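You operate a simulated robot arm through the tools that you are given. There is no shell and no other tool.

You run a simulated robot arm. Do the job below in one go: nothing can be reset, and whatever is moved stays where it is left.

Task
Press the blue block's insert and put the block in the green tray.
Fine: knob at the size printed on the block; block in the nest, slide fully in, start, wait for the green lamp, slide out; no crack.

Only the result counts: the job must be done as asked and must still hold three seconds after the hand-in. Knocking over, shifting, dropping, spilling or breaking anything else fails it.

Robot
A 6-joint arm with a two-finger parallel gripper, fixed in place. Base frame: the origin is on the floor under the middle of its stand, x ahead of it, y to its left, z up; the work surface is at about z = 800. Readings come in mm, degrees, newtons and seconds.
With the tool pointing down near the work surface it reaches from about 320 to 840 mm from the base axis. Its first joint turns from -115.0 to 115.0 degrees. Payload 3.43 kg.
The TCP is the grasp point between the finger pads, 34 mm short of the fingertips. In the tool frame z runs along the fingers and y along their closing line. The gripper opens to 128 mm. The fingers are 24 mm wide and 12 mm thick; the gripper's body (48 by 130 mm) begins 96 mm behind the TCP.
Orientation is that of the tool frame in the base frame, as a unit quaternion [x, y, z, w]. With the fingers straight down and closing along the base's y, the tool's x points along the base's -x, its y along +y and its z along -z.

Tools
- The arm moves only by the tool nudge_tool. Its argument "deltas" is a list of rows, each a list of 7 numbers: the shift along the tool's x, y, z in mm, then the turn, a rotation vector about the tool's x, y, z in degrees, then the finger opening in mm, from 0 to 128. In form: [[dx, dy, dz, ax, ay, az, grip], ...]. A call has 1 to 20 rows; each row is the pose to reach, as a shift and turn from the pose commanded when the call began, along the tool's axes at that moment. A row lasts 0.2 s, in which the tool goes at most 50 mm and 8.6 degrees; a call with a longer step from one row to the next is refused whole, and so is a gripper value outside its range. A pose out of reach is approached as far as the arm can. The call stops where the force on the tool passes 60 N (or 10 N more than at its start, if that is more) or the arm is blocked; 0.2 s more then pass. Each finger travels about 108 mm/s and halts on what it meets, pressing with about 31 N; the grip force reading is that of the motor and also rises with nothing between the fingers. The clock runs only during rows and for 0.2 s after the last one: add rows that repeat a pose to give the fingers time. It gives the time, the measured TCP pose, the force on the tool (base axes), the opening and the grip force at its end, in the units of the frame above (readings bear some noise), with the torque about the TCP (base axes, N m) and any sound that the robot's microphone picked up, and new pictures: "show" is both (left out), scene, wrist or none.
- Cameras (640 x 400 px; columns grow to the right, rows downward): "scene" is fixed at [50.9, 500.4, 1374.9]; the picture's right is [-0.41, -0.91, 0.00], its down [-0.41, 0.18, -0.89] and it looks along [0.82, -0.36, -0.45] (base axes); focal length 329 px, centre (320, 200). "wrist" rides on the gripper at [76, -11, -160] in the tool frame; the picture's right is [0.15, 0.99, 0.00], its down [-0.88, 0.13, -0.46] and it looks along [-0.45, 0.07, 0.89] (tool axes); focal length 234 px, centre (320, 200).
- raise_lower(by): moves the trunk up (or, below 0, down) by that many mm; the arm rides with it, the base frame stays. It gives what a move gives, with no picture.
- point_at(camera, pixels): for up to 12 pixels [column, row] of the newest picture of that camera ("zoom" is the newest enlarged one), the place [x, y, z] in the base frame of the surface seen there, good to about 2 mm. It takes no simulated time.
- enlarge(camera, box): a new picture of the part [left, top, right, bottom] of that camera's present view, enlarged. It takes no simulated time.
- close_job(): hands the job in; it is judged then, once.

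Unless the task says otherwise, let go and move clear before handing in.

The tools are called after "Call:" by a JSON object that holds its "fn" and its "kwargs". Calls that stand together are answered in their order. nudge_tool: Moves the arm, as the interface text tells. Its arguments: {"type":"object","properties":{"deltas":{"type":"array","items":{"type":"array","items":{"type":"number"}}},"show":{"type":"string","enum":["both","scene","wrist","none"]}},"required":["deltas"]} The other tools are called the same way: raise_lower (by) moves the trunk up or down; point_at (camera, pixels) gives the place of the surface under pixels of a picture; enlarge (camera, box) takes an enlarged picture of a part of a camera's view; close_job () hands the job in.

At the start:

```text
clock: 0.0
tcp_pos: [500.9, 267.5, 1177.8]
ee_rot: [0.0, 1.0, 0.0, 0.0]
force: [0.2, 0.6, -0.9]
moment: [0.02, 0.01, 0.0]
gripper_width: 127.9
gripper_force: 0.0
trunk travel left (down, up): [-725.0, 65.0]
```

scene: 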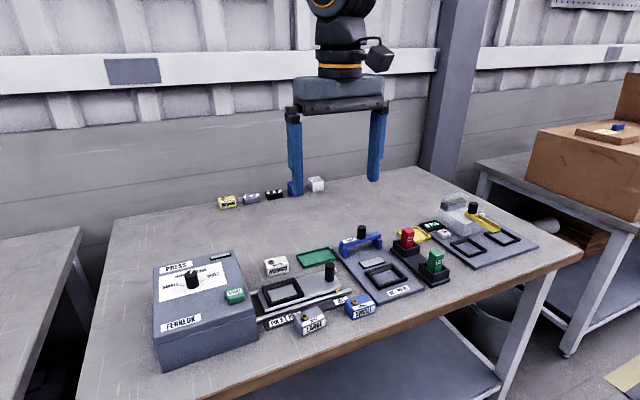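
wrist: 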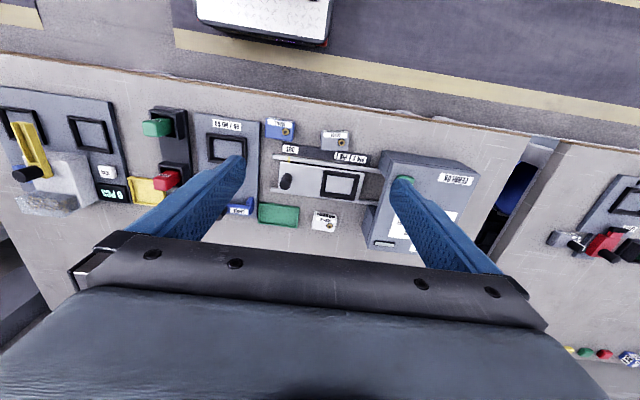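

The scene shows a press with a knob (about [192,280]), a sliding nest (about [280,292]), a blue block near [360,305] and a green tray near [318,257]. I'll enlarge these areas to read the labels before moving.

Call:
{"fn": "enlarge", "kwargs": {"camera": "scene", "box": [140, 230, 300, 370]}}

Call:
{"fn": "enlarge", "kwargs": {"camera": "scene", "box": [250, 220, 410, 345]}}

Call:
{"fn": "enlarge", "kwargs": {"camera": "scene", "box": [380, 180, 560, 300]}}

Call:
{"fn": "enlarge", "kwargs": {"camera": "wrist", "box": [220, 90, 500, 260]}}

Call:
{"fn": "enlarge", "kwargs": {"camera": "scene", "box": [200, 160, 350, 220]}}

```text
2.86 times, centred on (220, 300) of scene
```

zoom: 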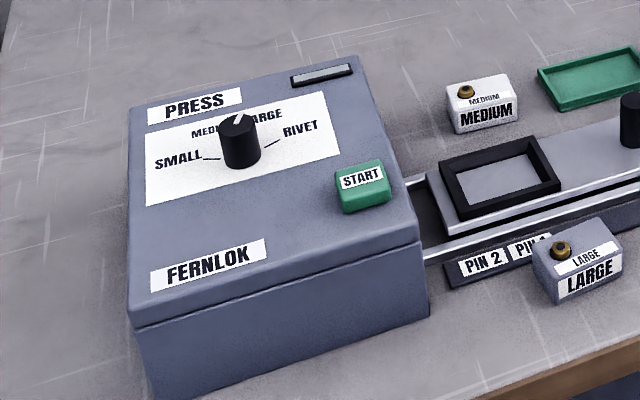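

```text
3.20 times, centred on (330, 282) of scene
```

zoom: 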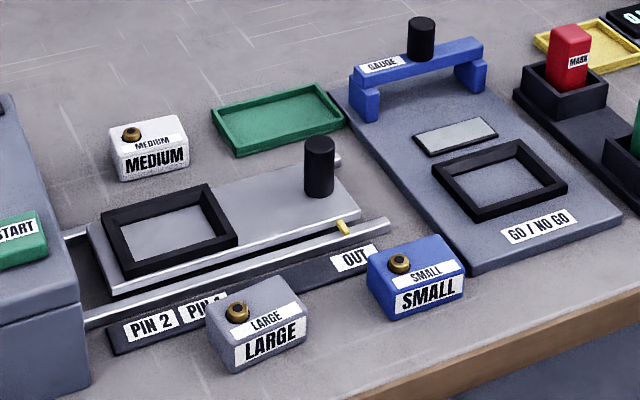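

```text
3.33 times, centred on (470, 240) of scene
```

zoom: 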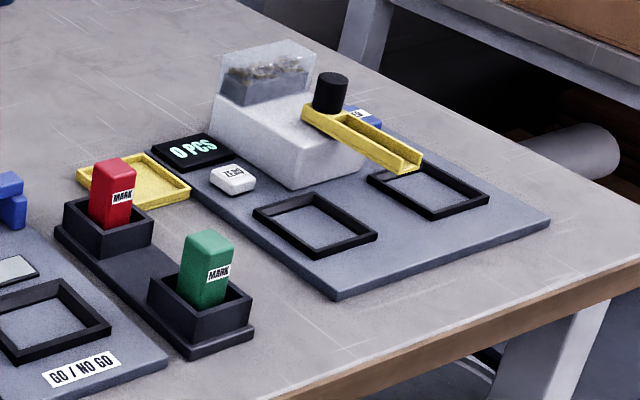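

```text
2.29 times, centred on (360, 175) of wrist
```

zoom: 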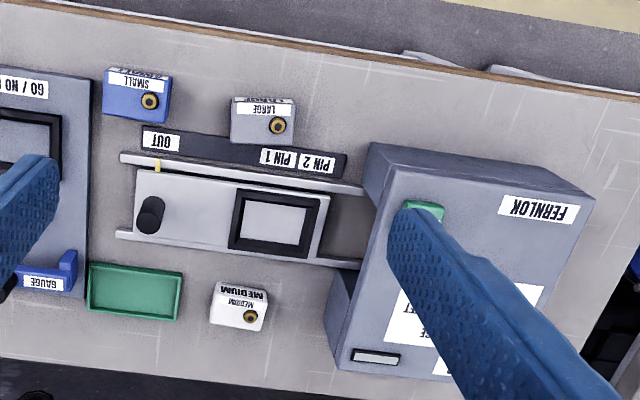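

```text
4.27 times, centred on (275, 190) of scene
```

zoom: 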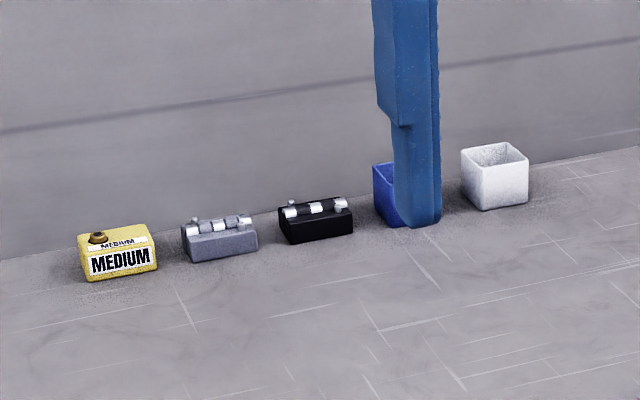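

The blue block reads SMALL; the knob's marks are SMALL, MEDIUM, LARGE and RIVET, and the slide's yellow pointer sits at OUT. I'll enlarge the press panel and measure it.

Call:
{"fn": "enlarge", "kwargs": {"camera": "scene", "box": [150, 245, 262, 315]}}

```text
5.71 times, centred on (206, 280) of scene
```

zoom: 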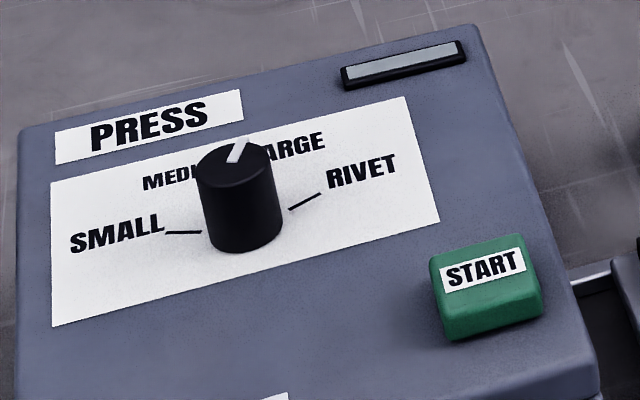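

The knob's white line runs from about [231,162] to [242,140] in the zoom, pointing between MEDIUM and LARGE or at one of them. I'll measure the knob, the ticks, the button and the panel.

Call:
{"fn": "point_at", "kwargs": {"camera": "zoom", "pixels": [[231, 162], [243, 141], [236, 165], [200, 160], [272, 158], [168, 232], [200, 233], [291, 208], [319, 194], [485, 275], [460, 250], [110, 280]]}}

Call:
{"fn": "point_at", "kwargs": {"camera": "zoom", "pixels": [[236, 185], [238, 140], [205, 240], [240, 252], [280, 235], [430, 255], [450, 335], [540, 295], [520, 238], [400, 65], [585, 350], [30, 135]]}}

```text
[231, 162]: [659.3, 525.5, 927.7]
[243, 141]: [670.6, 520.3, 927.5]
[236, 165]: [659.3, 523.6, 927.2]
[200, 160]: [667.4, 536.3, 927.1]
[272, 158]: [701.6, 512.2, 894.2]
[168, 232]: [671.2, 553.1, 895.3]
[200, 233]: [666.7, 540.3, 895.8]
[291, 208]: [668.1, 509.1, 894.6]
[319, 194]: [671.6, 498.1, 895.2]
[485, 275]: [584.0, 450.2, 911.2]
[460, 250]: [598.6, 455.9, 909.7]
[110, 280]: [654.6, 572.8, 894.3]
```

```text
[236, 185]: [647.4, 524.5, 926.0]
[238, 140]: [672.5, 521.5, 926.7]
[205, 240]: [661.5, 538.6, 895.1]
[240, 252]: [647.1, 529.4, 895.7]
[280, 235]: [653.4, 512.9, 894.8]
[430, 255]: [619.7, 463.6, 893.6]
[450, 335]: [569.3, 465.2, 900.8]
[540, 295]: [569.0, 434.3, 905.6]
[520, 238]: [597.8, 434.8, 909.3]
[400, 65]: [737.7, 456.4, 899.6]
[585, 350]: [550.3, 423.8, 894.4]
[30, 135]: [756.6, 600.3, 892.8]
```

The panel top is at z≈895; the knob's centre is about (660, 524), its top is at z≈927, and its line points at about -23°, which is LARGE. SMALL's tick is at about +68°. Next I'll measure the blue block, nest, slide handle and tray.

Call:
{"fn": "enlarge", "kwargs": {"camera": "scene", "box": [250, 250, 362, 320]}}

```text
5.71 times, centred on (306, 285) of scene
```

zoom: 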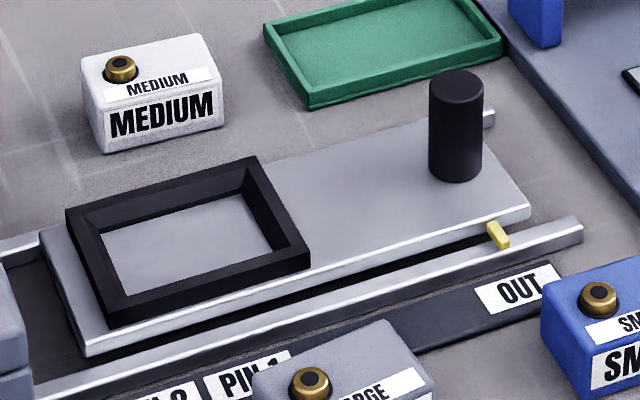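

Call:
{"fn": "point_at", "kwargs": {"camera": "zoom", "pixels": [[456, 88], [432, 90], [482, 95], [456, 180], [105, 235], [245, 195], [275, 247], [130, 293], [190, 245], [68, 210], [255, 158], [308, 250]]}}

Call:
{"fn": "point_at", "kwargs": {"camera": "zoom", "pixels": [[108, 322], [530, 205], [90, 350], [498, 225], [516, 290], [265, 28], [480, 5], [502, 42], [312, 100], [385, 45], [310, 75], [580, 225]]}}

Call:
{"fn": "enlarge", "kwargs": {"camera": "scene", "box": [330, 275, 394, 325]}}

```text
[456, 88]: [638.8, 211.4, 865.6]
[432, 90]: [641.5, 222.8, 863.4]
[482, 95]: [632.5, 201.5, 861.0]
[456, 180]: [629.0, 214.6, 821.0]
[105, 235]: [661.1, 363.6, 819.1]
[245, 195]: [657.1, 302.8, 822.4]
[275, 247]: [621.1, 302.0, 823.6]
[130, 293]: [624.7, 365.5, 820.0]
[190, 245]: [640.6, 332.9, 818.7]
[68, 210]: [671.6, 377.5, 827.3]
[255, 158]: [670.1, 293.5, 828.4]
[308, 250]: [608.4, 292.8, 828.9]
```

```text
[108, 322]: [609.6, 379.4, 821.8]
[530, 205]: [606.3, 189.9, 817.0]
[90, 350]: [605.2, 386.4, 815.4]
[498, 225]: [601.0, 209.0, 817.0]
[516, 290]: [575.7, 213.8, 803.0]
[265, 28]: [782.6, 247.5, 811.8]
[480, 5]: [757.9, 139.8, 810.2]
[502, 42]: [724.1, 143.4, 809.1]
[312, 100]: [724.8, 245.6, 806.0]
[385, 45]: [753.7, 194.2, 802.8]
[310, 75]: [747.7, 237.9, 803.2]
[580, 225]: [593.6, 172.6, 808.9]
```

```text
8.00 times, centred on (362, 300) of scene
```

zoom: 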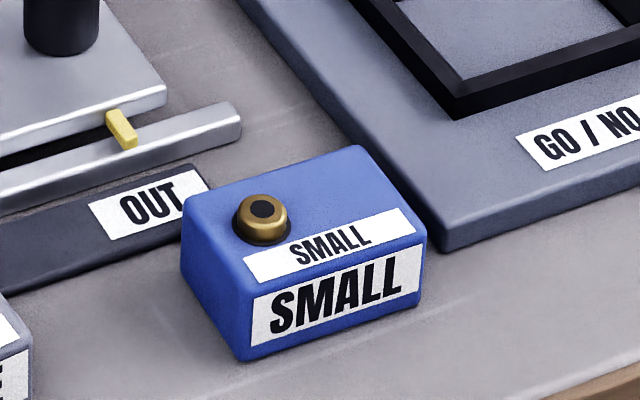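

Call:
{"fn": "point_at", "kwargs": {"camera": "zoom", "pixels": [[188, 203], [242, 272], [424, 230], [358, 148], [263, 210], [250, 225], [278, 212], [330, 190], [242, 358], [422, 302], [184, 262], [335, 290]]}}

Call:
{"fn": "point_at", "kwargs": {"camera": "zoom", "pixels": [[195, 205], [245, 262], [415, 225], [355, 153], [300, 180], [445, 248], [437, 225], [262, 240], [300, 360], [210, 310]]}}

Call:
{"fn": "enlarge", "kwargs": {"camera": "wrist", "box": [230, 105, 390, 205]}}

```text
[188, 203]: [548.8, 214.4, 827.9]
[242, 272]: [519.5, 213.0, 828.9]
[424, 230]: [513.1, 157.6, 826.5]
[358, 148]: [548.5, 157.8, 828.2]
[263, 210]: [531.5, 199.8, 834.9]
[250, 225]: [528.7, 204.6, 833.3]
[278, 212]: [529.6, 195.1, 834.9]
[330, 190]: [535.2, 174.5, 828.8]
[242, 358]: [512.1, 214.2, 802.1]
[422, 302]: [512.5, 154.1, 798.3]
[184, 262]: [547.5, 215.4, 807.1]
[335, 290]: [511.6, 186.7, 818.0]
```

```text
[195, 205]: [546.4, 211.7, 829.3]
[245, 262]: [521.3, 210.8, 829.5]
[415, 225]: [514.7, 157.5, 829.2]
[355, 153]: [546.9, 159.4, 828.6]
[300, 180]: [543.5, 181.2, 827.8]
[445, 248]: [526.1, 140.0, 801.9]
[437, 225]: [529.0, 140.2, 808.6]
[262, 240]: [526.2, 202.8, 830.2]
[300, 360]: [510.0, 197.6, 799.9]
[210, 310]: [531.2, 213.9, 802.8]
```

```text
4.00 times, centred on (310, 155) of wrist
```

zoom: 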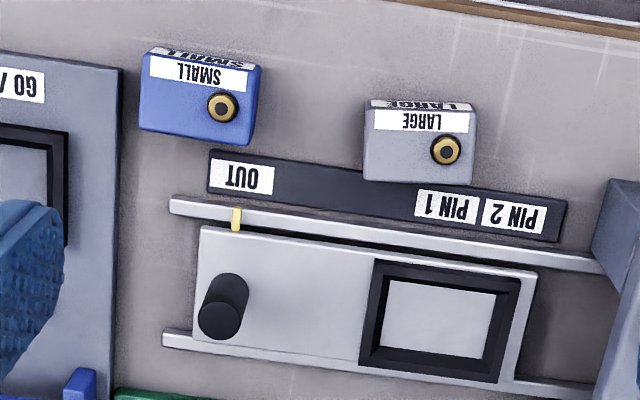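

Call:
{"fn": "point_at", "kwargs": {"camera": "zoom", "pixels": [[150, 60], [256, 72], [143, 125], [248, 140], [221, 107], [387, 279], [512, 297], [378, 344], [498, 357], [235, 218], [245, 178], [450, 206]]}}

Call:
{"fn": "point_at", "kwargs": {"camera": "zoom", "pixels": [[513, 215], [208, 165], [565, 205], [172, 205], [600, 262], [165, 338], [202, 232], [535, 275], [222, 318], [235, 285], [600, 225], [640, 185]]}}

```text
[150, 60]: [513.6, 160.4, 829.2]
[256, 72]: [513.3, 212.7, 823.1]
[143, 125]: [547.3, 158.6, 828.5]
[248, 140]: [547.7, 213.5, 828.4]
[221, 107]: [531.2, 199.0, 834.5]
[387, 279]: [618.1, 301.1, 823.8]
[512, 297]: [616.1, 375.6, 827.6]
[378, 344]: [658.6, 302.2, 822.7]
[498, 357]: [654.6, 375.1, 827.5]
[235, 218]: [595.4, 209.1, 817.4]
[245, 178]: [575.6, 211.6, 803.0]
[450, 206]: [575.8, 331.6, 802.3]
```

```text
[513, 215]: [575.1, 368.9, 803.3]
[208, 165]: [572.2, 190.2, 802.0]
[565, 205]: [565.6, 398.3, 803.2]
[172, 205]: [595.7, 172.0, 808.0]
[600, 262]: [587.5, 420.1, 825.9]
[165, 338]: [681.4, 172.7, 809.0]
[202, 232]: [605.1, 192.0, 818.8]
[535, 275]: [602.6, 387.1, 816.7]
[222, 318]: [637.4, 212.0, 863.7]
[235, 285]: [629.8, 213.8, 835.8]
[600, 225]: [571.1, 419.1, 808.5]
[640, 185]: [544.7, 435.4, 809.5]
```

The blue block is about 40 (x) by 60 (y) by 29 mm, centred near (531,186). The nest interior is about 42 by 66 mm around (638,337), with its floor at z≈818 and rim at z≈828. I'll move above the knob first, which also tests the reach there.

Call:
{"fn": "nudge_tool", "kwargs": {"deltas": [[-16, 26, 17, 0, 0, 0, 120], [-32, 52, 34, 0, 0, 0, 110], [-48, 77, 51, 0, 0, 0, 100], [-64, 103, 68, 0, 0, 0, 90], [-80, 128, 85, 0, 0, 0, 80], [-96, 154, 102, 0, 0, 0, 70], [-112, 180, 119, 0, 0, 0, 70], [-128, 205, 136, 0, 0, 0, 70], [-144, 231, 153, 0, 0, 0, 70], [-159, 256.5, 168, 0, 0, 0, 70], [-159, 256.5, 168, 0, 0, 0, 70]]}}

```text
clock: 2.4
tcp_pos: [660.3, 525.1, 1007.3]
ee_rot: [0.0, 1.0, 0.0, 0.0]
force: [0.2, -0.3, 0.4]
moment: [-0.03, 0.05, -0.02]
gripper_width: 69.8
gripper_force: 0.1
trunk travel left (down, up): [-725.0, 65.0]
```

scene: 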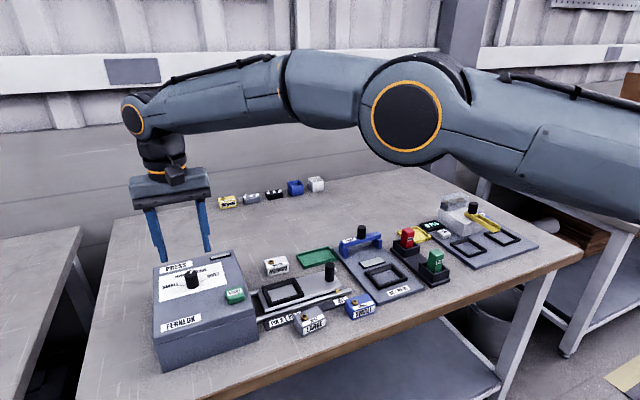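
wrist: 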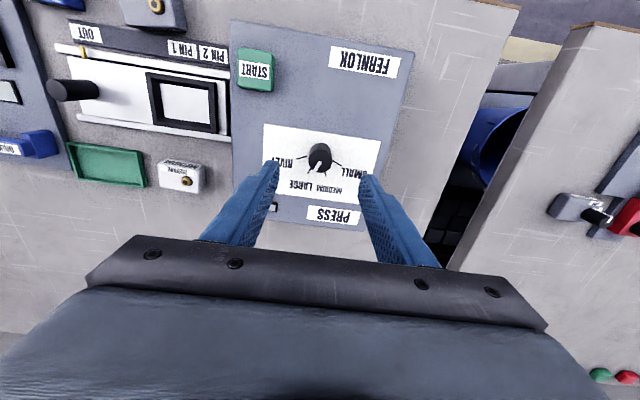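

The tool reached (660, 525, 1007) without trouble. I'll enlarge the knob, near [320,155] in the wrist picture, to get its centre and marks.

Call:
{"fn": "enlarge", "kwargs": {"camera": "wrist", "box": [256, 120, 384, 200]}}

```text
5.00 times, centred on (320, 160) of wrist
```

zoom: 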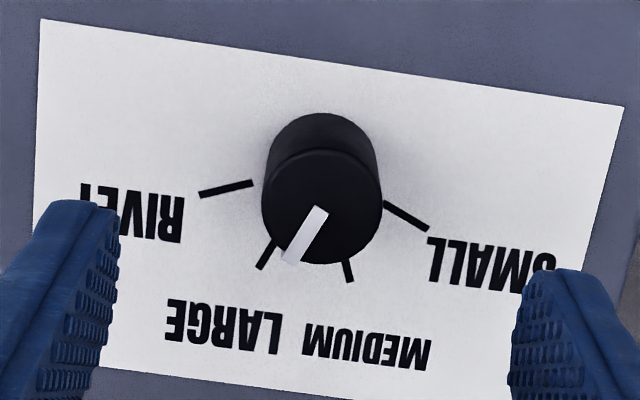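

Call:
{"fn": "point_at", "kwargs": {"camera": "zoom", "pixels": [[320, 207], [265, 200], [378, 205], [320, 262], [325, 155], [200, 195], [252, 183], [386, 205], [428, 229], [260, 268], [276, 242], [350, 281]]}}

Call:
{"fn": "point_at", "kwargs": {"camera": "zoom", "pixels": [[344, 263], [288, 261], [322, 209], [305, 235], [268, 222], [374, 228], [290, 160], [360, 165]]}}

```text
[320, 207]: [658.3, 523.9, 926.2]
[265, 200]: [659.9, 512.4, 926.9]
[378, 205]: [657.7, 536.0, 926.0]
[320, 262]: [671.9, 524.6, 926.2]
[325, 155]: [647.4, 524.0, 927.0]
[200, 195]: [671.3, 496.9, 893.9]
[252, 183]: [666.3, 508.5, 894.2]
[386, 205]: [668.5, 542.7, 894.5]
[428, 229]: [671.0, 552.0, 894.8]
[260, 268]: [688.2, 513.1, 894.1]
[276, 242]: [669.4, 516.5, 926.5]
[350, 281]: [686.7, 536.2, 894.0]
```

```text
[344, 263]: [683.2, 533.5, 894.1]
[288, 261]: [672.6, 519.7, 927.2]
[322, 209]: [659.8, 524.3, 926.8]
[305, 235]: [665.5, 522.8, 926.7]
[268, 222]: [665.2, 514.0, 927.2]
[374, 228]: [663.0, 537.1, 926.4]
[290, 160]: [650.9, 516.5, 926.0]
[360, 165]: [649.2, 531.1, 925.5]
```

The knob's centre is (659.7, 524.3) with a radius of 12 mm, and its line is at about -20° to -22°, on LARGE. SMALL's tick is at +67.8°, so the turn is about +90° counter-clockwise seen from above. I'll lower around the knob first.

Call:
{"fn": "nudge_tool", "kwargs": {"deltas": [[0, 0, 20, 0, 0, 0, 60], [0, -0.5, 40, 0, 0, 0, 60], [0.3, -0.5, 55, 0, 0, 0, 60], [0.3, -0.5, 66, 0, 0, 0, 60], [0.3, -0.5, 72, 0, 0, 0, 60], [0.3, -0.5, 72, 0, 0, 0, 60]]}}

```text
clock: 3.8
tcp_pos: [658.1, 523.8, 937.7]
ee_rot: [0.0, 1.0, 0.0, 0.0]
force: [0.3, -0.7, -0.3]
moment: [0.02, -0.01, 0.0]
gripper_width: 60.2
gripper_force: 0.1
trunk travel left (down, up): [-725.0, 65.0]
```

scene: 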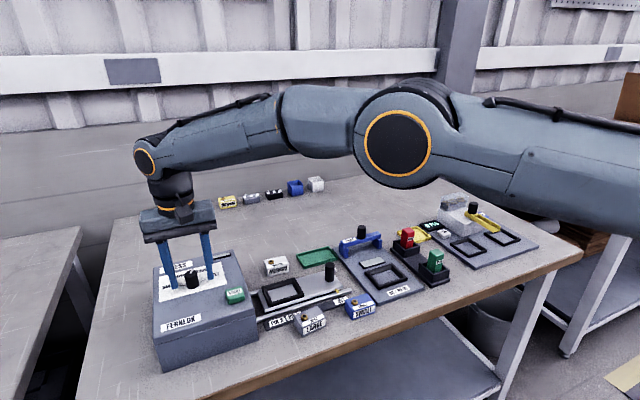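
wrist: 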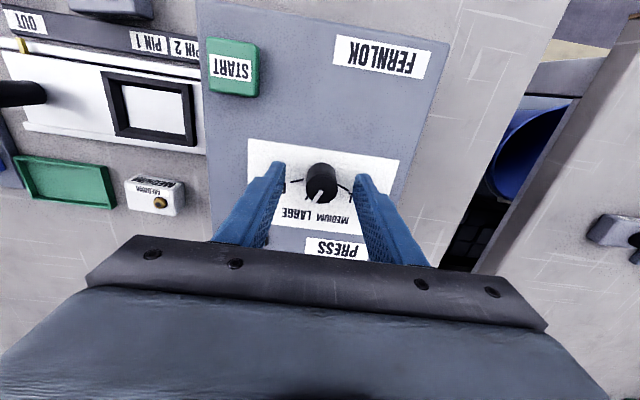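

The fingers straddle the knob, with TCP z≈937. I'll close on it now and check the force.

Call:
{"fn": "nudge_tool", "kwargs": {"deltas": [[-1, 0, 0, 0, 0, 0, 60], [-1, 0, 0, 0, 0, 0, 10], [-1, 0, 0, 0, 0, 0, 10], [-1, 0, 0, 0, 0, 0, 10]]}}

```text
clock: 4.8
tcp_pos: [659.5, 525.5, 938.0]
ee_rot: [-0.001, 1.0, 0.0, 0.0]
force: [2.7, 13.8, -3.5]
moment: [-0.14, -0.6, -0.03]
gripper_width: 25.7
gripper_force: 44.8
trunk travel left (down, up): [-725.0, 65.0]
```

scene: 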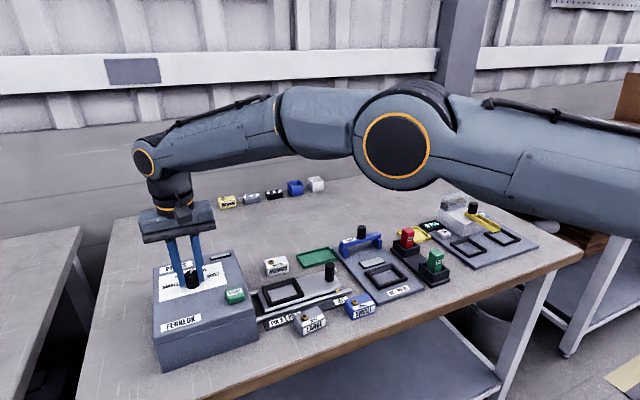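
wrist: 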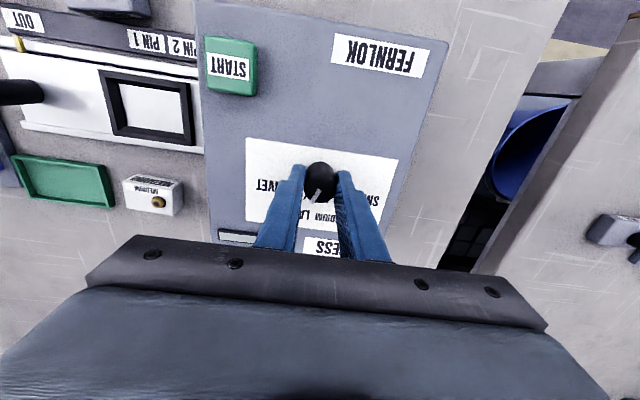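

The grip holds (opening 25.7 mm), with a sideways force of +13.8 N in y, so I'm about 1 mm off centre. I'll shift +1 mm in y and turn half of the 90° to see how it behaves.

Call:
{"fn": "nudge_tool", "kwargs": {"deltas": [[0, 0.8, 0, 0, 0, 0, 10], [0, 0.8, 0, 0, 0, -7.5, 10], [0, 0.8, 0, 0, 0, -15, 10], [0, 0.8, 0, 0, 0, -22.5, 10], [0, 0.8, 0, 0, 0, -30, 10], [0, 0.8, 0, 0, 0, -37.5, 10], [0, 0.8, 0, 0, 0, -45, 10], [0, 0.8, 0, 0, 0, -45, 10]]}}

```text
clock: 6.6
tcp_pos: [659.1, 525.4, 937.1]
ee_rot: [-0.384, 0.923, 0.0, -0.001]
force: [-9.4, 3.3, 1.7]
moment: [0.15, 1.01, -0.01]
gripper_width: 25.8
gripper_force: 45.3
trunk travel left (down, up): [-725.0, 65.0]
```

scene: 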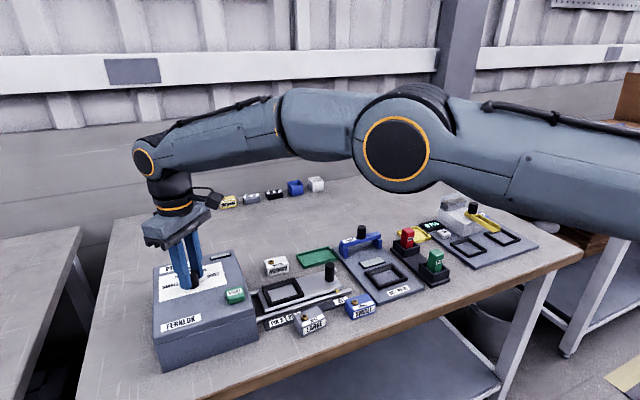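
wrist: 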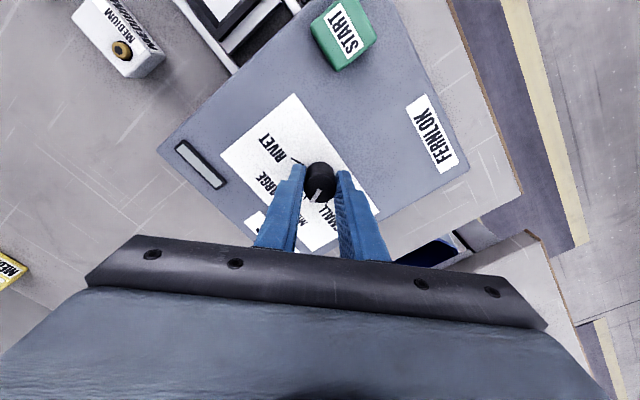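

The knob turned with the fingers: its line stays in place in the wrist view while the label sheet rotated 45°. I'll do the remaining 45°.

Call:
{"fn": "nudge_tool", "kwargs": {"deltas": [[0, 0.5, 0, 0, 0, -7.5, 10], [0, 0.5, 0, 0, 0, -15, 10], [0, 0.5, 0, 0, 0, -22.5, 10], [0, 0.5, 0, 0, 0, -30, 10], [0, 0.5, 0, 0, 0, -37.5, 10], [0, 0.5, 0, 0, 0, -45, 10], [0, 0.5, 0, 0, 0, -45, 10]]}}

```text
clock: 8.2
tcp_pos: [660.4, 525.2, 937.4]
ee_rot: [0.708, -0.707, 0.001, 0.001]
force: [-13.0, -5.6, -1.3]
moment: [-0.79, -0.25, -0.28]
gripper_width: 25.5
gripper_force: 44.8
trunk travel left (down, up): [-725.0, 65.0]
```

scene: 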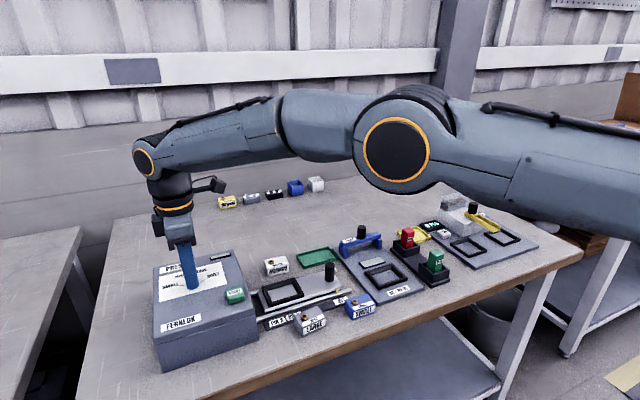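
wrist: 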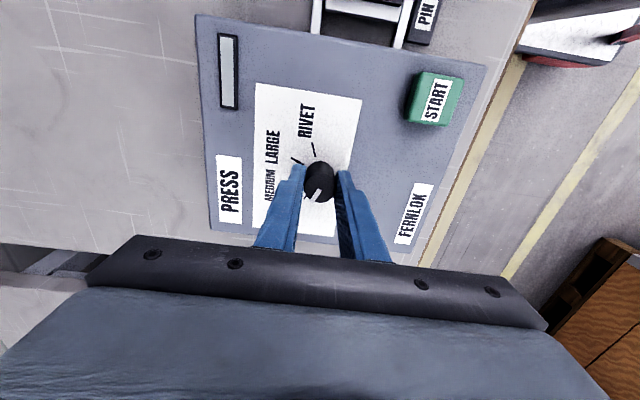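

The tool is turned a full 90°. I'll look closely at where the knob's line points before letting go.

Call:
{"fn": "enlarge", "kwargs": {"camera": "wrist", "box": [256, 140, 384, 220]}}

Call:
{"fn": "enlarge", "kwargs": {"camera": "scene", "box": [150, 245, 262, 315]}}

```text
5.00 times, centred on (320, 180) of wrist
```

zoom: 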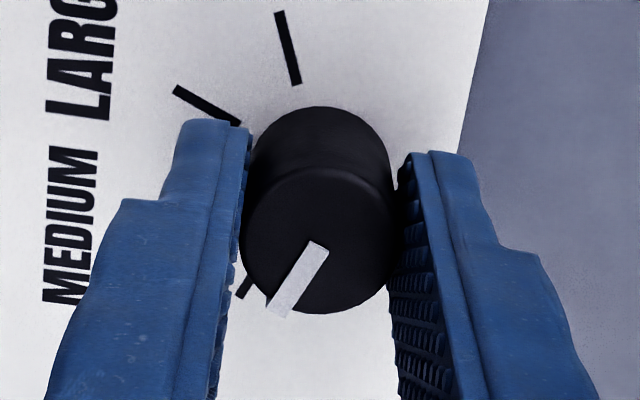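

```text
5.71 times, centred on (206, 280) of scene
```

zoom: 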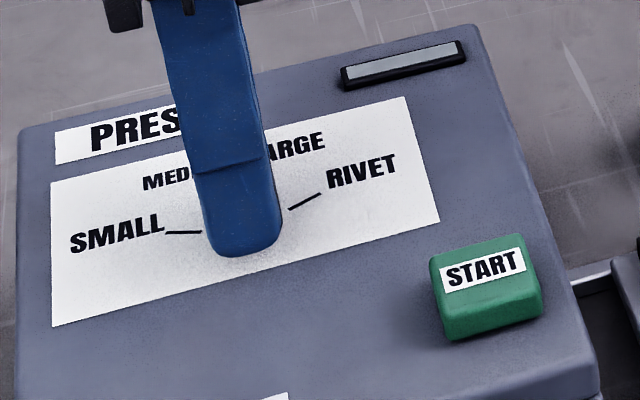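

The line keeps the same direction in the tool frame, so the knob made the full turn. I'll release, rise and check its pointing.

Call:
{"fn": "nudge_tool", "kwargs": {"deltas": [[0, 0, 0, 0, 0, 0, 60], [0, 0, 0, 0, 0, 0, 60], [0, 0, -20, 0, 0, 0, 60], [0, 0, -50, 0, 0, 0, 60], [0, 0, -70, 0, 0, 0, 60], [0, 0, -70, 0, 0, 0, 60]]}}

Call:
{"fn": "enlarge", "kwargs": {"camera": "wrist", "box": [256, 120, 384, 200]}}

```text
clock: 9.6
tcp_pos: [659.8, 526.3, 1007.5]
ee_rot: [-0.707, 0.707, 0.0, 0.0]
force: [-0.3, 0.0, -0.6]
moment: [-0.02, 0.0, -0.01]
gripper_width: 60.0
gripper_force: 0.1
trunk travel left (down, up): [-725.0, 65.0]
```

scene: 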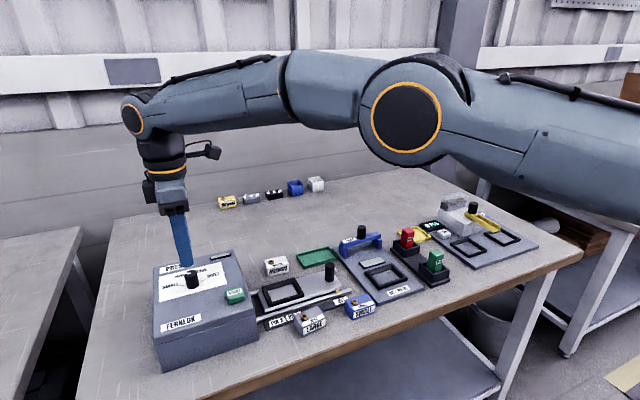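
wrist: 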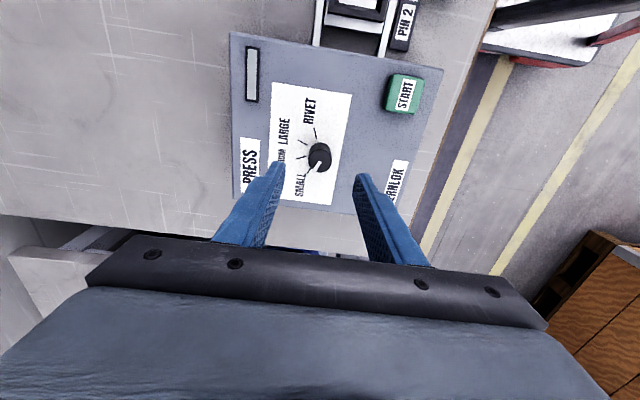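

```text
5.00 times, centred on (320, 160) of wrist
```

zoom: 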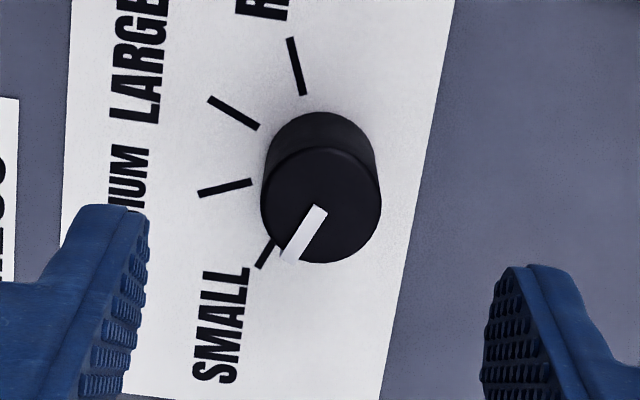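

The line now sits against the SMALL tick at [265,255], just as it had sat against LARGE before. I'll measure it to confirm.

Call:
{"fn": "point_at", "kwargs": {"camera": "zoom", "pixels": [[320, 209], [290, 259], [320, 205], [260, 266], [272, 243], [265, 195], [378, 205], [320, 262], [325, 153]]}}

```text
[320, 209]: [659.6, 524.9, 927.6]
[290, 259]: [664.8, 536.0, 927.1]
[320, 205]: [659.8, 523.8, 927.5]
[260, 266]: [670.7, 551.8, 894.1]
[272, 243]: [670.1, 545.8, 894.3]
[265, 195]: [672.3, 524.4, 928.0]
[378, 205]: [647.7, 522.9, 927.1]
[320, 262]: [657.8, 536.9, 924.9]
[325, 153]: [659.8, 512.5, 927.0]
```

The line reads about 66°, on SMALL. I'll move over the blue block near (530,185) with the fingers open to 80 mm.

Call:
{"fn": "nudge_tool", "kwargs": {"deltas": [[34, 13, 4, 0, 0, 0, 64], [68, 26, 8, 0, 0, 0, 68], [102, 39, 14, 0, 0, 0, 72], [136, 52, 20, 0, 0, 0, 76], [170, 65, 26, 0, 0, 0, 80], [204, 78, 32, 0, 0, 0, 80], [238, 91, 38, 0, 0, 0, 80], [272, 104, 44, 0, 0, 0, 80], [306, 117, 50, 0, 0, 0, 80], [340, 129.7, 57, 0, 0, 0, 80], [340, 129.7, 57, 0, 0, 0, 80]]}}

Call:
{"fn": "enlarge", "kwargs": {"camera": "wrist", "box": [240, 100, 400, 200]}}

```text
clock: 12.0
tcp_pos: [530.2, 184.9, 951.7]
ee_rot: [0.707, -0.707, 0.0, 0.0]
force: [0.2, -0.4, 0.6]
moment: [0.0, 0.0, 0.0]
gripper_width: 79.8
gripper_force: 0.0
trunk travel left (down, up): [-725.0, 65.0]
```

scene: 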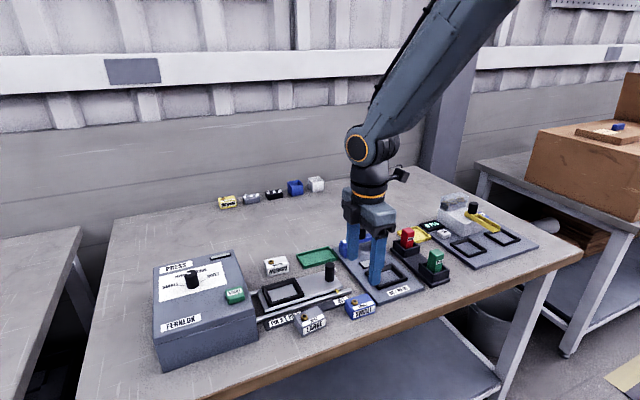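
wrist: 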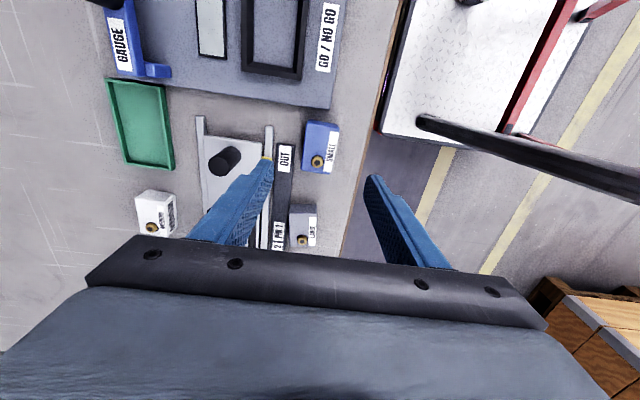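

```text
4.00 times, centred on (320, 150) of wrist
```

zoom: 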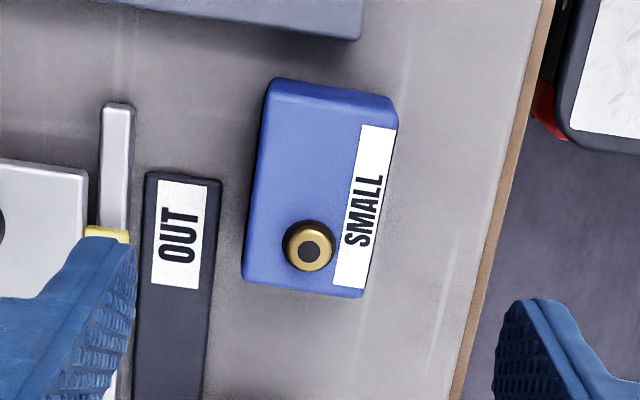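

The block fills the zoom from about [245,80] to [398,297], with its insert at [309,247]. I'll measure its corners for centre and yaw.

Call:
{"fn": "point_at", "kwargs": {"camera": "zoom", "pixels": [[265, 105], [246, 265], [258, 160], [251, 220], [392, 125], [366, 285], [384, 175], [373, 240], [285, 92], [370, 103], [265, 283], [345, 293]]}}

Call:
{"fn": "point_at", "kwargs": {"camera": "zoom", "pixels": [[309, 247], [309, 232], [270, 103], [388, 128], [252, 270], [360, 285], [285, 80], [370, 90], [320, 100]]}}

```text
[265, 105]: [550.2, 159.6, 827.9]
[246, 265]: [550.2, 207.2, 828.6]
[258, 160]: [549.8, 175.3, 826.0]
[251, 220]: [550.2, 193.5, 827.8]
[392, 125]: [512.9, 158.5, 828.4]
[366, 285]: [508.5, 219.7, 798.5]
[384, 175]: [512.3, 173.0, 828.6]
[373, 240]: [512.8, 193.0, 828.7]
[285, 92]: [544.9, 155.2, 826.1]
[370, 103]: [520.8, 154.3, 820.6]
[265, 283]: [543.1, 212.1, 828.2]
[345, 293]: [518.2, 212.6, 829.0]
```

```text
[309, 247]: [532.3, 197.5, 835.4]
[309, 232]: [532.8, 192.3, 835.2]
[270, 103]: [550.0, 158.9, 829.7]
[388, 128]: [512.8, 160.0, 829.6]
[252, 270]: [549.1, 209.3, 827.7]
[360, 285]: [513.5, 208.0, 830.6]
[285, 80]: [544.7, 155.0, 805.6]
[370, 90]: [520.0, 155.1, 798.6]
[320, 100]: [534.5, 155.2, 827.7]
```

The block's centre is about (531, 184.7), its yaw is about 0 and its top is at z≈829. I'll narrow to 64 mm, descend to TCP z≈847 and grip the upper 16 mm, which keeps the fingertips above the nest rim later.

Call:
{"fn": "nudge_tool", "kwargs": {"deltas": [[0, -0.8, 20, 0, 0, 0, 64], [0, -0.8, 50, 0, 0, 0, 64], [0, -0.8, 75, 0, 0, 0, 64], [0, -0.8, 92, 0, 0, 0, 64], [0, -0.8, 104, 0, 0, 0, 64], [0, -0.8, 104, 0, 0, 0, 64]]}}

```text
clock: 13.4
tcp_pos: [531.2, 185.3, 845.9]
ee_rot: [0.707, -0.707, 0.0, 0.0]
force: [0.4, 0.1, -0.7]
moment: [0.01, 0.01, -0.03]
gripper_width: 64.1
gripper_force: 0.1
trunk travel left (down, up): [-725.0, 65.0]
```

scene: 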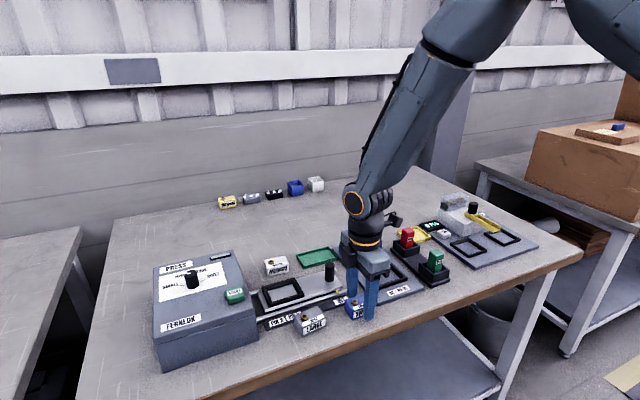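
wrist: 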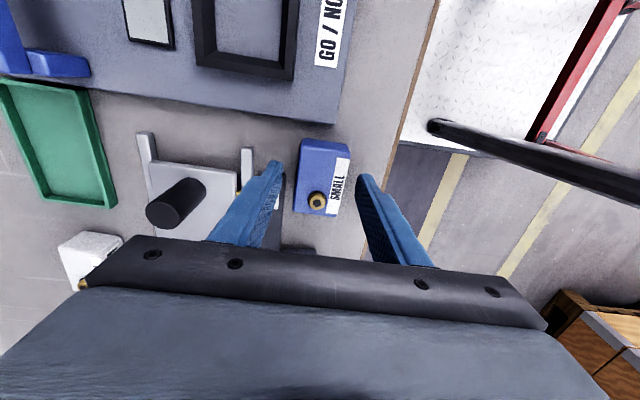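

The fingers straddle the block at z≈846. I'll close on it.

Call:
{"fn": "nudge_tool", "kwargs": {"deltas": [[0, 0, 0, 0, 0, 0, 20], [0, 0, 0, 0, 0, 0, 20], [0, 0, 0, 0, 0, 0, 20]]}}

Call:
{"fn": "enlarge", "kwargs": {"camera": "wrist", "box": [240, 120, 400, 220]}}

```text
clock: 14.2
tcp_pos: [531.0, 185.0, 846.7]
ee_rot: [0.707, -0.707, 0.0, 0.0]
force: [-1.2, 0.4, -0.3]
moment: [-0.01, -0.01, -0.04]
gripper_width: 39.3
gripper_force: 31.0
trunk travel left (down, up): [-725.0, 65.0]
```

scene: 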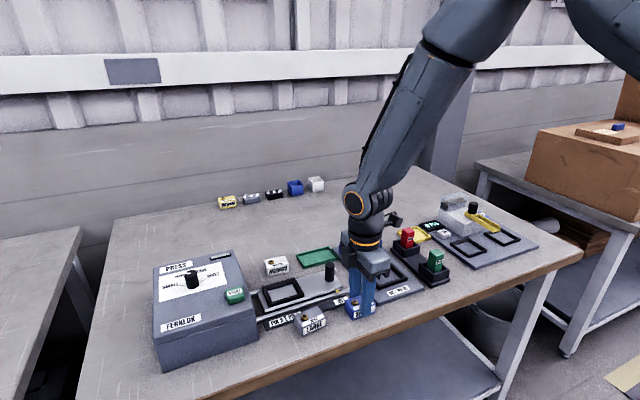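
wrist: 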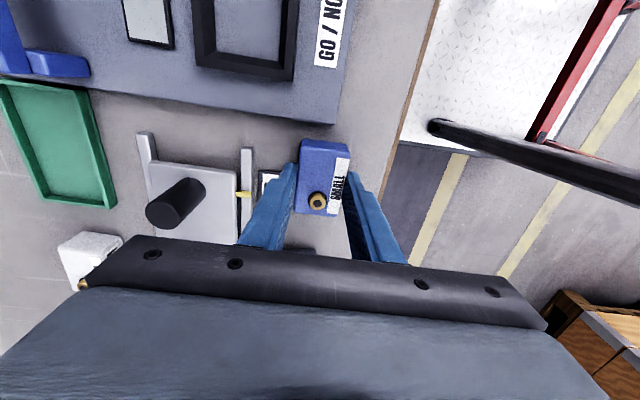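

```text
4.00 times, centred on (320, 170) of wrist
```

zoom: 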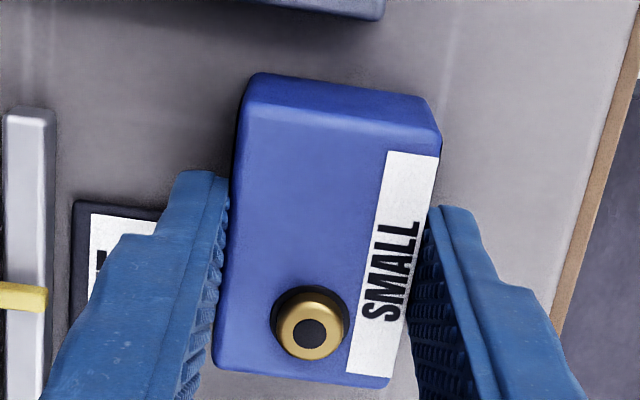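

The block is held (opening 39.3 mm, 31 N). Before carrying it, I'll measure the nest's walls closely from the scene camera and the block in the hand.

Call:
{"fn": "point_at", "kwargs": {"camera": "zoom", "pixels": [[260, 100], [330, 105], [400, 118], [225, 360], [300, 375], [370, 378], [310, 332], [310, 308]]}}

Call:
{"fn": "enlarge", "kwargs": {"camera": "scene", "box": [256, 270, 312, 312]}}

```text
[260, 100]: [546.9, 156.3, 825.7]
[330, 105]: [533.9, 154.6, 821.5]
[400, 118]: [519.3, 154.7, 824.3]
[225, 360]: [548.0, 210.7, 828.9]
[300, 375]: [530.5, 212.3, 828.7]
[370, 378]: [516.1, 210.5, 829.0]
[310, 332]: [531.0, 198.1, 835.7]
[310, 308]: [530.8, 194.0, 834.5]
```

```text
9.52 times, centred on (284, 291) of scene
```

zoom: 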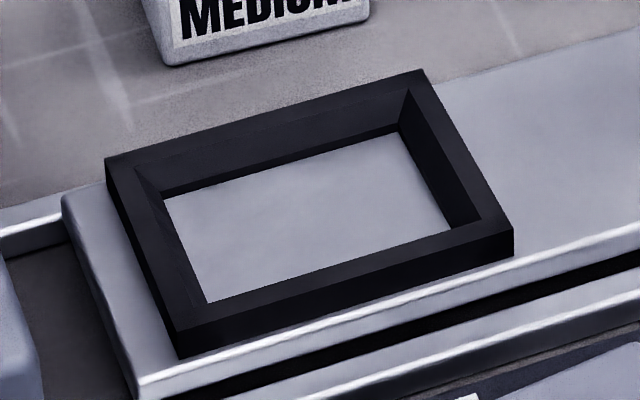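

Call:
{"fn": "point_at", "kwargs": {"camera": "zoom", "pixels": [[168, 200], [395, 135], [446, 230], [210, 298], [162, 190], [400, 125], [410, 92], [138, 168], [455, 225], [480, 220], [194, 300], [190, 310]]}}

Call:
{"fn": "point_at", "kwargs": {"camera": "zoom", "pixels": [[280, 165], [280, 135], [280, 120], [270, 112], [430, 180], [442, 172], [455, 165], [465, 158], [185, 250], [170, 255], [150, 255], [142, 250]]}}

Call:
{"fn": "point_at", "kwargs": {"camera": "zoom", "pixels": [[330, 266], [332, 276], [335, 285], [338, 292], [340, 305], [108, 160], [422, 72], [511, 233], [180, 330], [418, 150], [425, 145], [178, 225]]}}

```text
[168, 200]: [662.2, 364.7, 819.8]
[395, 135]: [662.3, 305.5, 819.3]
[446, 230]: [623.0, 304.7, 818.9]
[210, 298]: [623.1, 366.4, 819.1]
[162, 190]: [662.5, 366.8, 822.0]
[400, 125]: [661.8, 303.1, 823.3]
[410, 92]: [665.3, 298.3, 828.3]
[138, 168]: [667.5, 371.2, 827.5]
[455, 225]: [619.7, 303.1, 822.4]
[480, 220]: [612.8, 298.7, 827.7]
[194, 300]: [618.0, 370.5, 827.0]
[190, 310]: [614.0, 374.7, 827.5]
```

```text
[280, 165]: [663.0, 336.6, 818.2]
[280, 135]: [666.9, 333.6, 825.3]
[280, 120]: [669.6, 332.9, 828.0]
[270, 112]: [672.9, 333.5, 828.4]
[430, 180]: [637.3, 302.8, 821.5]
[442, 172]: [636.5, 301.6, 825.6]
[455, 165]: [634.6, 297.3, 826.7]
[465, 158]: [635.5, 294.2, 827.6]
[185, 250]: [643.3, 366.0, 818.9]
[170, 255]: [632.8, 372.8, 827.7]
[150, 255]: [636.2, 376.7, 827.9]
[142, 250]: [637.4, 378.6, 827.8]
```

```text
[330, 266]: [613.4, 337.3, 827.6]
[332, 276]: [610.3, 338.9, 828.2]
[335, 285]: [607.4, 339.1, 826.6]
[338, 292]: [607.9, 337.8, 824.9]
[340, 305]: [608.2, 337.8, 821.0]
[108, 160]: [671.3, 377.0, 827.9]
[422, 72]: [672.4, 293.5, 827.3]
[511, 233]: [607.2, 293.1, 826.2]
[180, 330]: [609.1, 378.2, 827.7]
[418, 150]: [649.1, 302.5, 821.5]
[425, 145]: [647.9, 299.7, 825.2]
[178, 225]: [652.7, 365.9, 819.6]
```

The nest is 64.8 by 84.7 mm outside, centred at (639.9, 335.7), with a sloped lead-in and a floor at about z=818.5. The block in hand is centred at (531.0, 184.6), so I'll lift it 65 mm and carry it by (+108.9, +151.1).

Call:
{"fn": "nudge_tool", "kwargs": {"deltas": [[0, 0, -15, 0, 0, 0, 20], [0, 0, -40, 0, 0, 0, 20], [0, 0, -65, 0, 0, 0, 20], [-20, -14, -65, 0, 0, 0, 20], [-50, -36, -65, 0, 0, 0, 20], [-80, -58, -65, 0, 0, 0, 20], [-110, -79, -65, 0, 0, 0, 20], [-135, -97, -65, 0, 0, 0, 20], [-151.1, -108.9, -65, 0, 0, 0, 20], [-151.1, -108.9, -65, 0, 0, 0, 20], [-151.1, -108.9, -65, 0, 0, 0, 20]]}}

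Call:
{"fn": "enlarge", "kwargs": {"camera": "wrist", "box": [240, 120, 400, 220]}}

Call:
{"fn": "enlarge", "kwargs": {"camera": "scene", "box": [240, 230, 336, 320]}}

```text
clock: 16.6
tcp_pos: [639.7, 335.5, 912.0]
ee_rot: [-0.707, 0.708, 0.0, 0.0]
force: [0.4, -0.1, -0.3]
moment: [0.01, -0.04, 0.0]
gripper_width: 38.9
gripper_force: 31.1
trunk travel left (down, up): [-725.0, 65.0]
```

scene: 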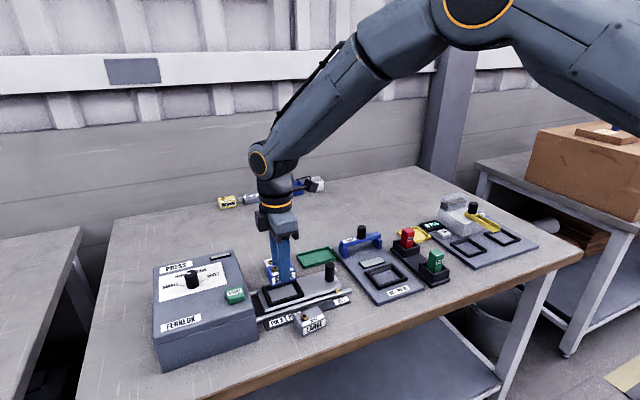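
wrist: 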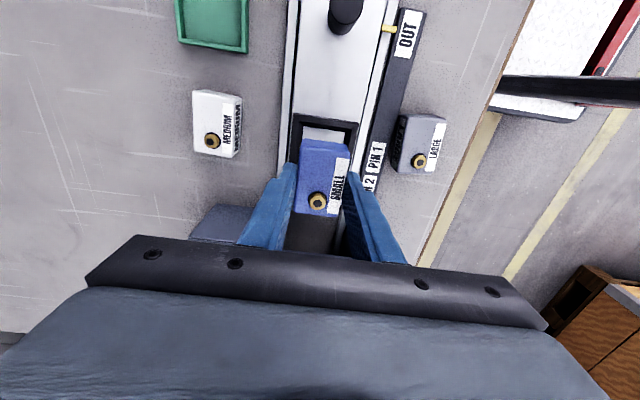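

```text
4.00 times, centred on (320, 170) of wrist
```

zoom: 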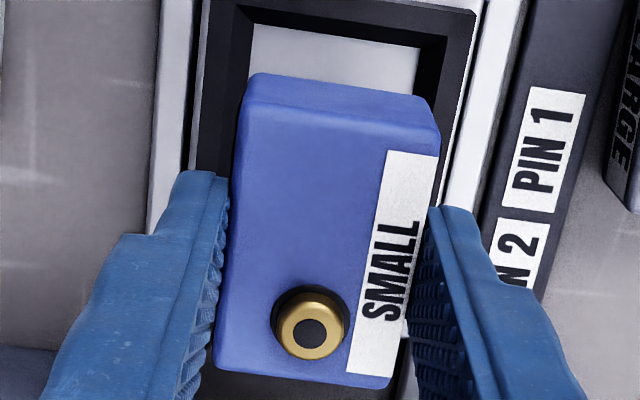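

```text
4.44 times, centred on (288, 275) of scene
```

zoom: 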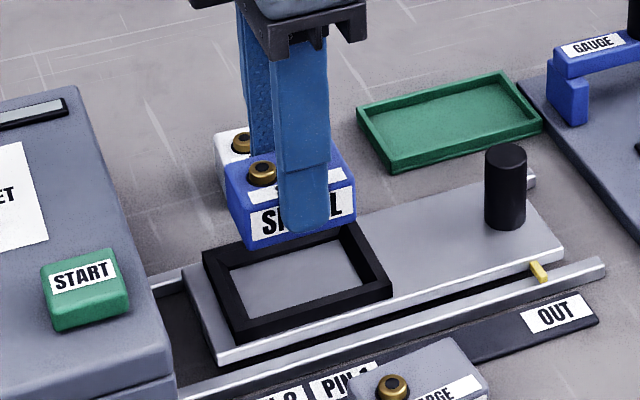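

The block hangs centred over the nest. I'll lower it into the lead-in, stopping about 3 mm above the floor to check the force.

Call:
{"fn": "nudge_tool", "kwargs": {"deltas": [[0, 0, 15, 0, 0, 0, 20], [0, 0, 27, 0, 0, 0, 20], [0, 0, 35, 0, 0, 0, 20], [0, 0, 40, 0, 0, 0, 20], [0, 0, 43, 0, 0, 0, 20], [0, 0, 43, 0, 0, 0, 20]]}}

Call:
{"fn": "enlarge", "kwargs": {"camera": "wrist", "box": [240, 120, 400, 220]}}

Call:
{"fn": "enlarge", "kwargs": {"camera": "scene", "box": [240, 250, 336, 320]}}

```text
clock: 18.0
tcp_pos: [640.0, 334.8, 867.9]
ee_rot: [0.707, -0.707, -0.001, 0.0]
force: [-0.2, -0.1, -0.9]
moment: [0.02, 0.01, 0.02]
gripper_width: 39.0
gripper_force: 31.2
trunk travel left (down, up): [-725.0, 65.0]
```

scene: 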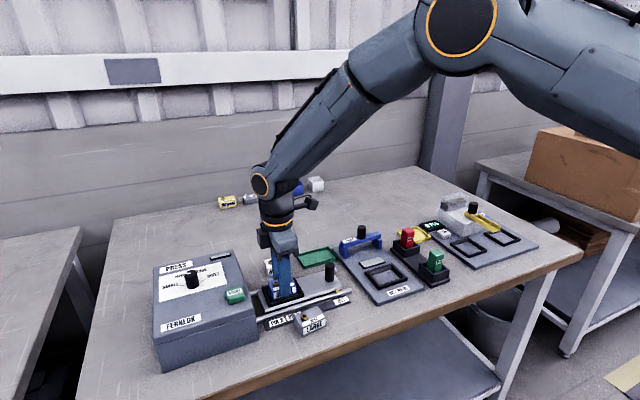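
wrist: 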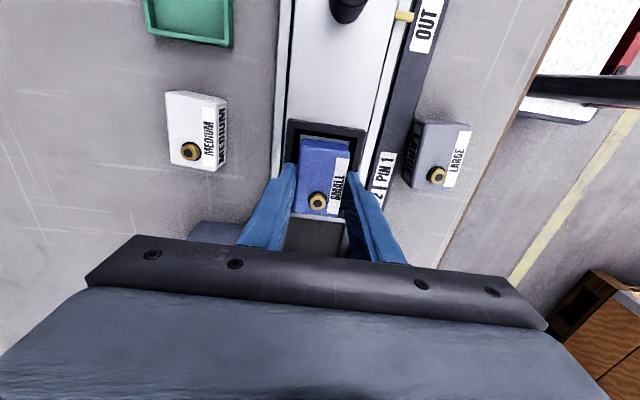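

```text
4.00 times, centred on (320, 170) of wrist
```

zoom: 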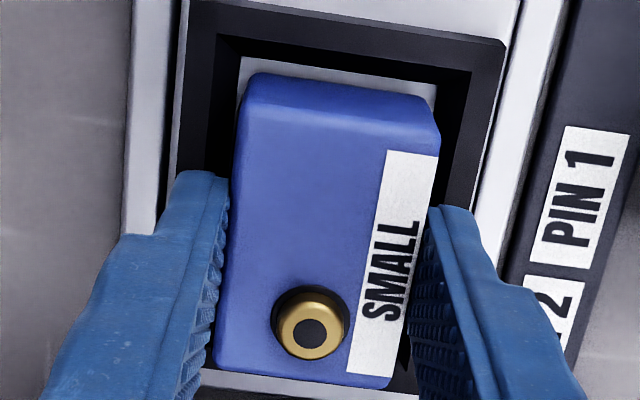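

```text
5.71 times, centred on (288, 285) of scene
```

zoom: 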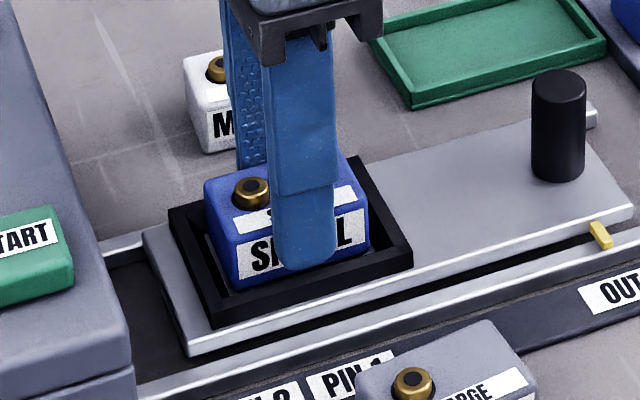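

The block is inside the nest walls with a gap all round and no contact force. I'll lower the last few millimetres.

Call:
{"fn": "nudge_tool", "kwargs": {"deltas": [[0, 0, 1.2, 0, 0, 0, 20], [0, 0, 2.2, 0, 0, 0, 20], [0, 0, 3.0, 0, 0, 0, 20], [0, 0, 3.5, 0, 0, 0, 20], [0, 0, 3.5, 0, 0, 0, 20]], "show": "none"}}

```text
clock: 19.2
tcp_pos: [638.4, 335.9, 866.3]
ee_rot: [-0.707, 0.707, -0.001, 0.001]
force: [-5.0, 0.0, 16.2]
moment: [-0.1, 0.25, -0.02]
gripper_width: 38.9
gripper_force: 31.0
trunk travel left (down, up): [-725.0, 65.0]
```

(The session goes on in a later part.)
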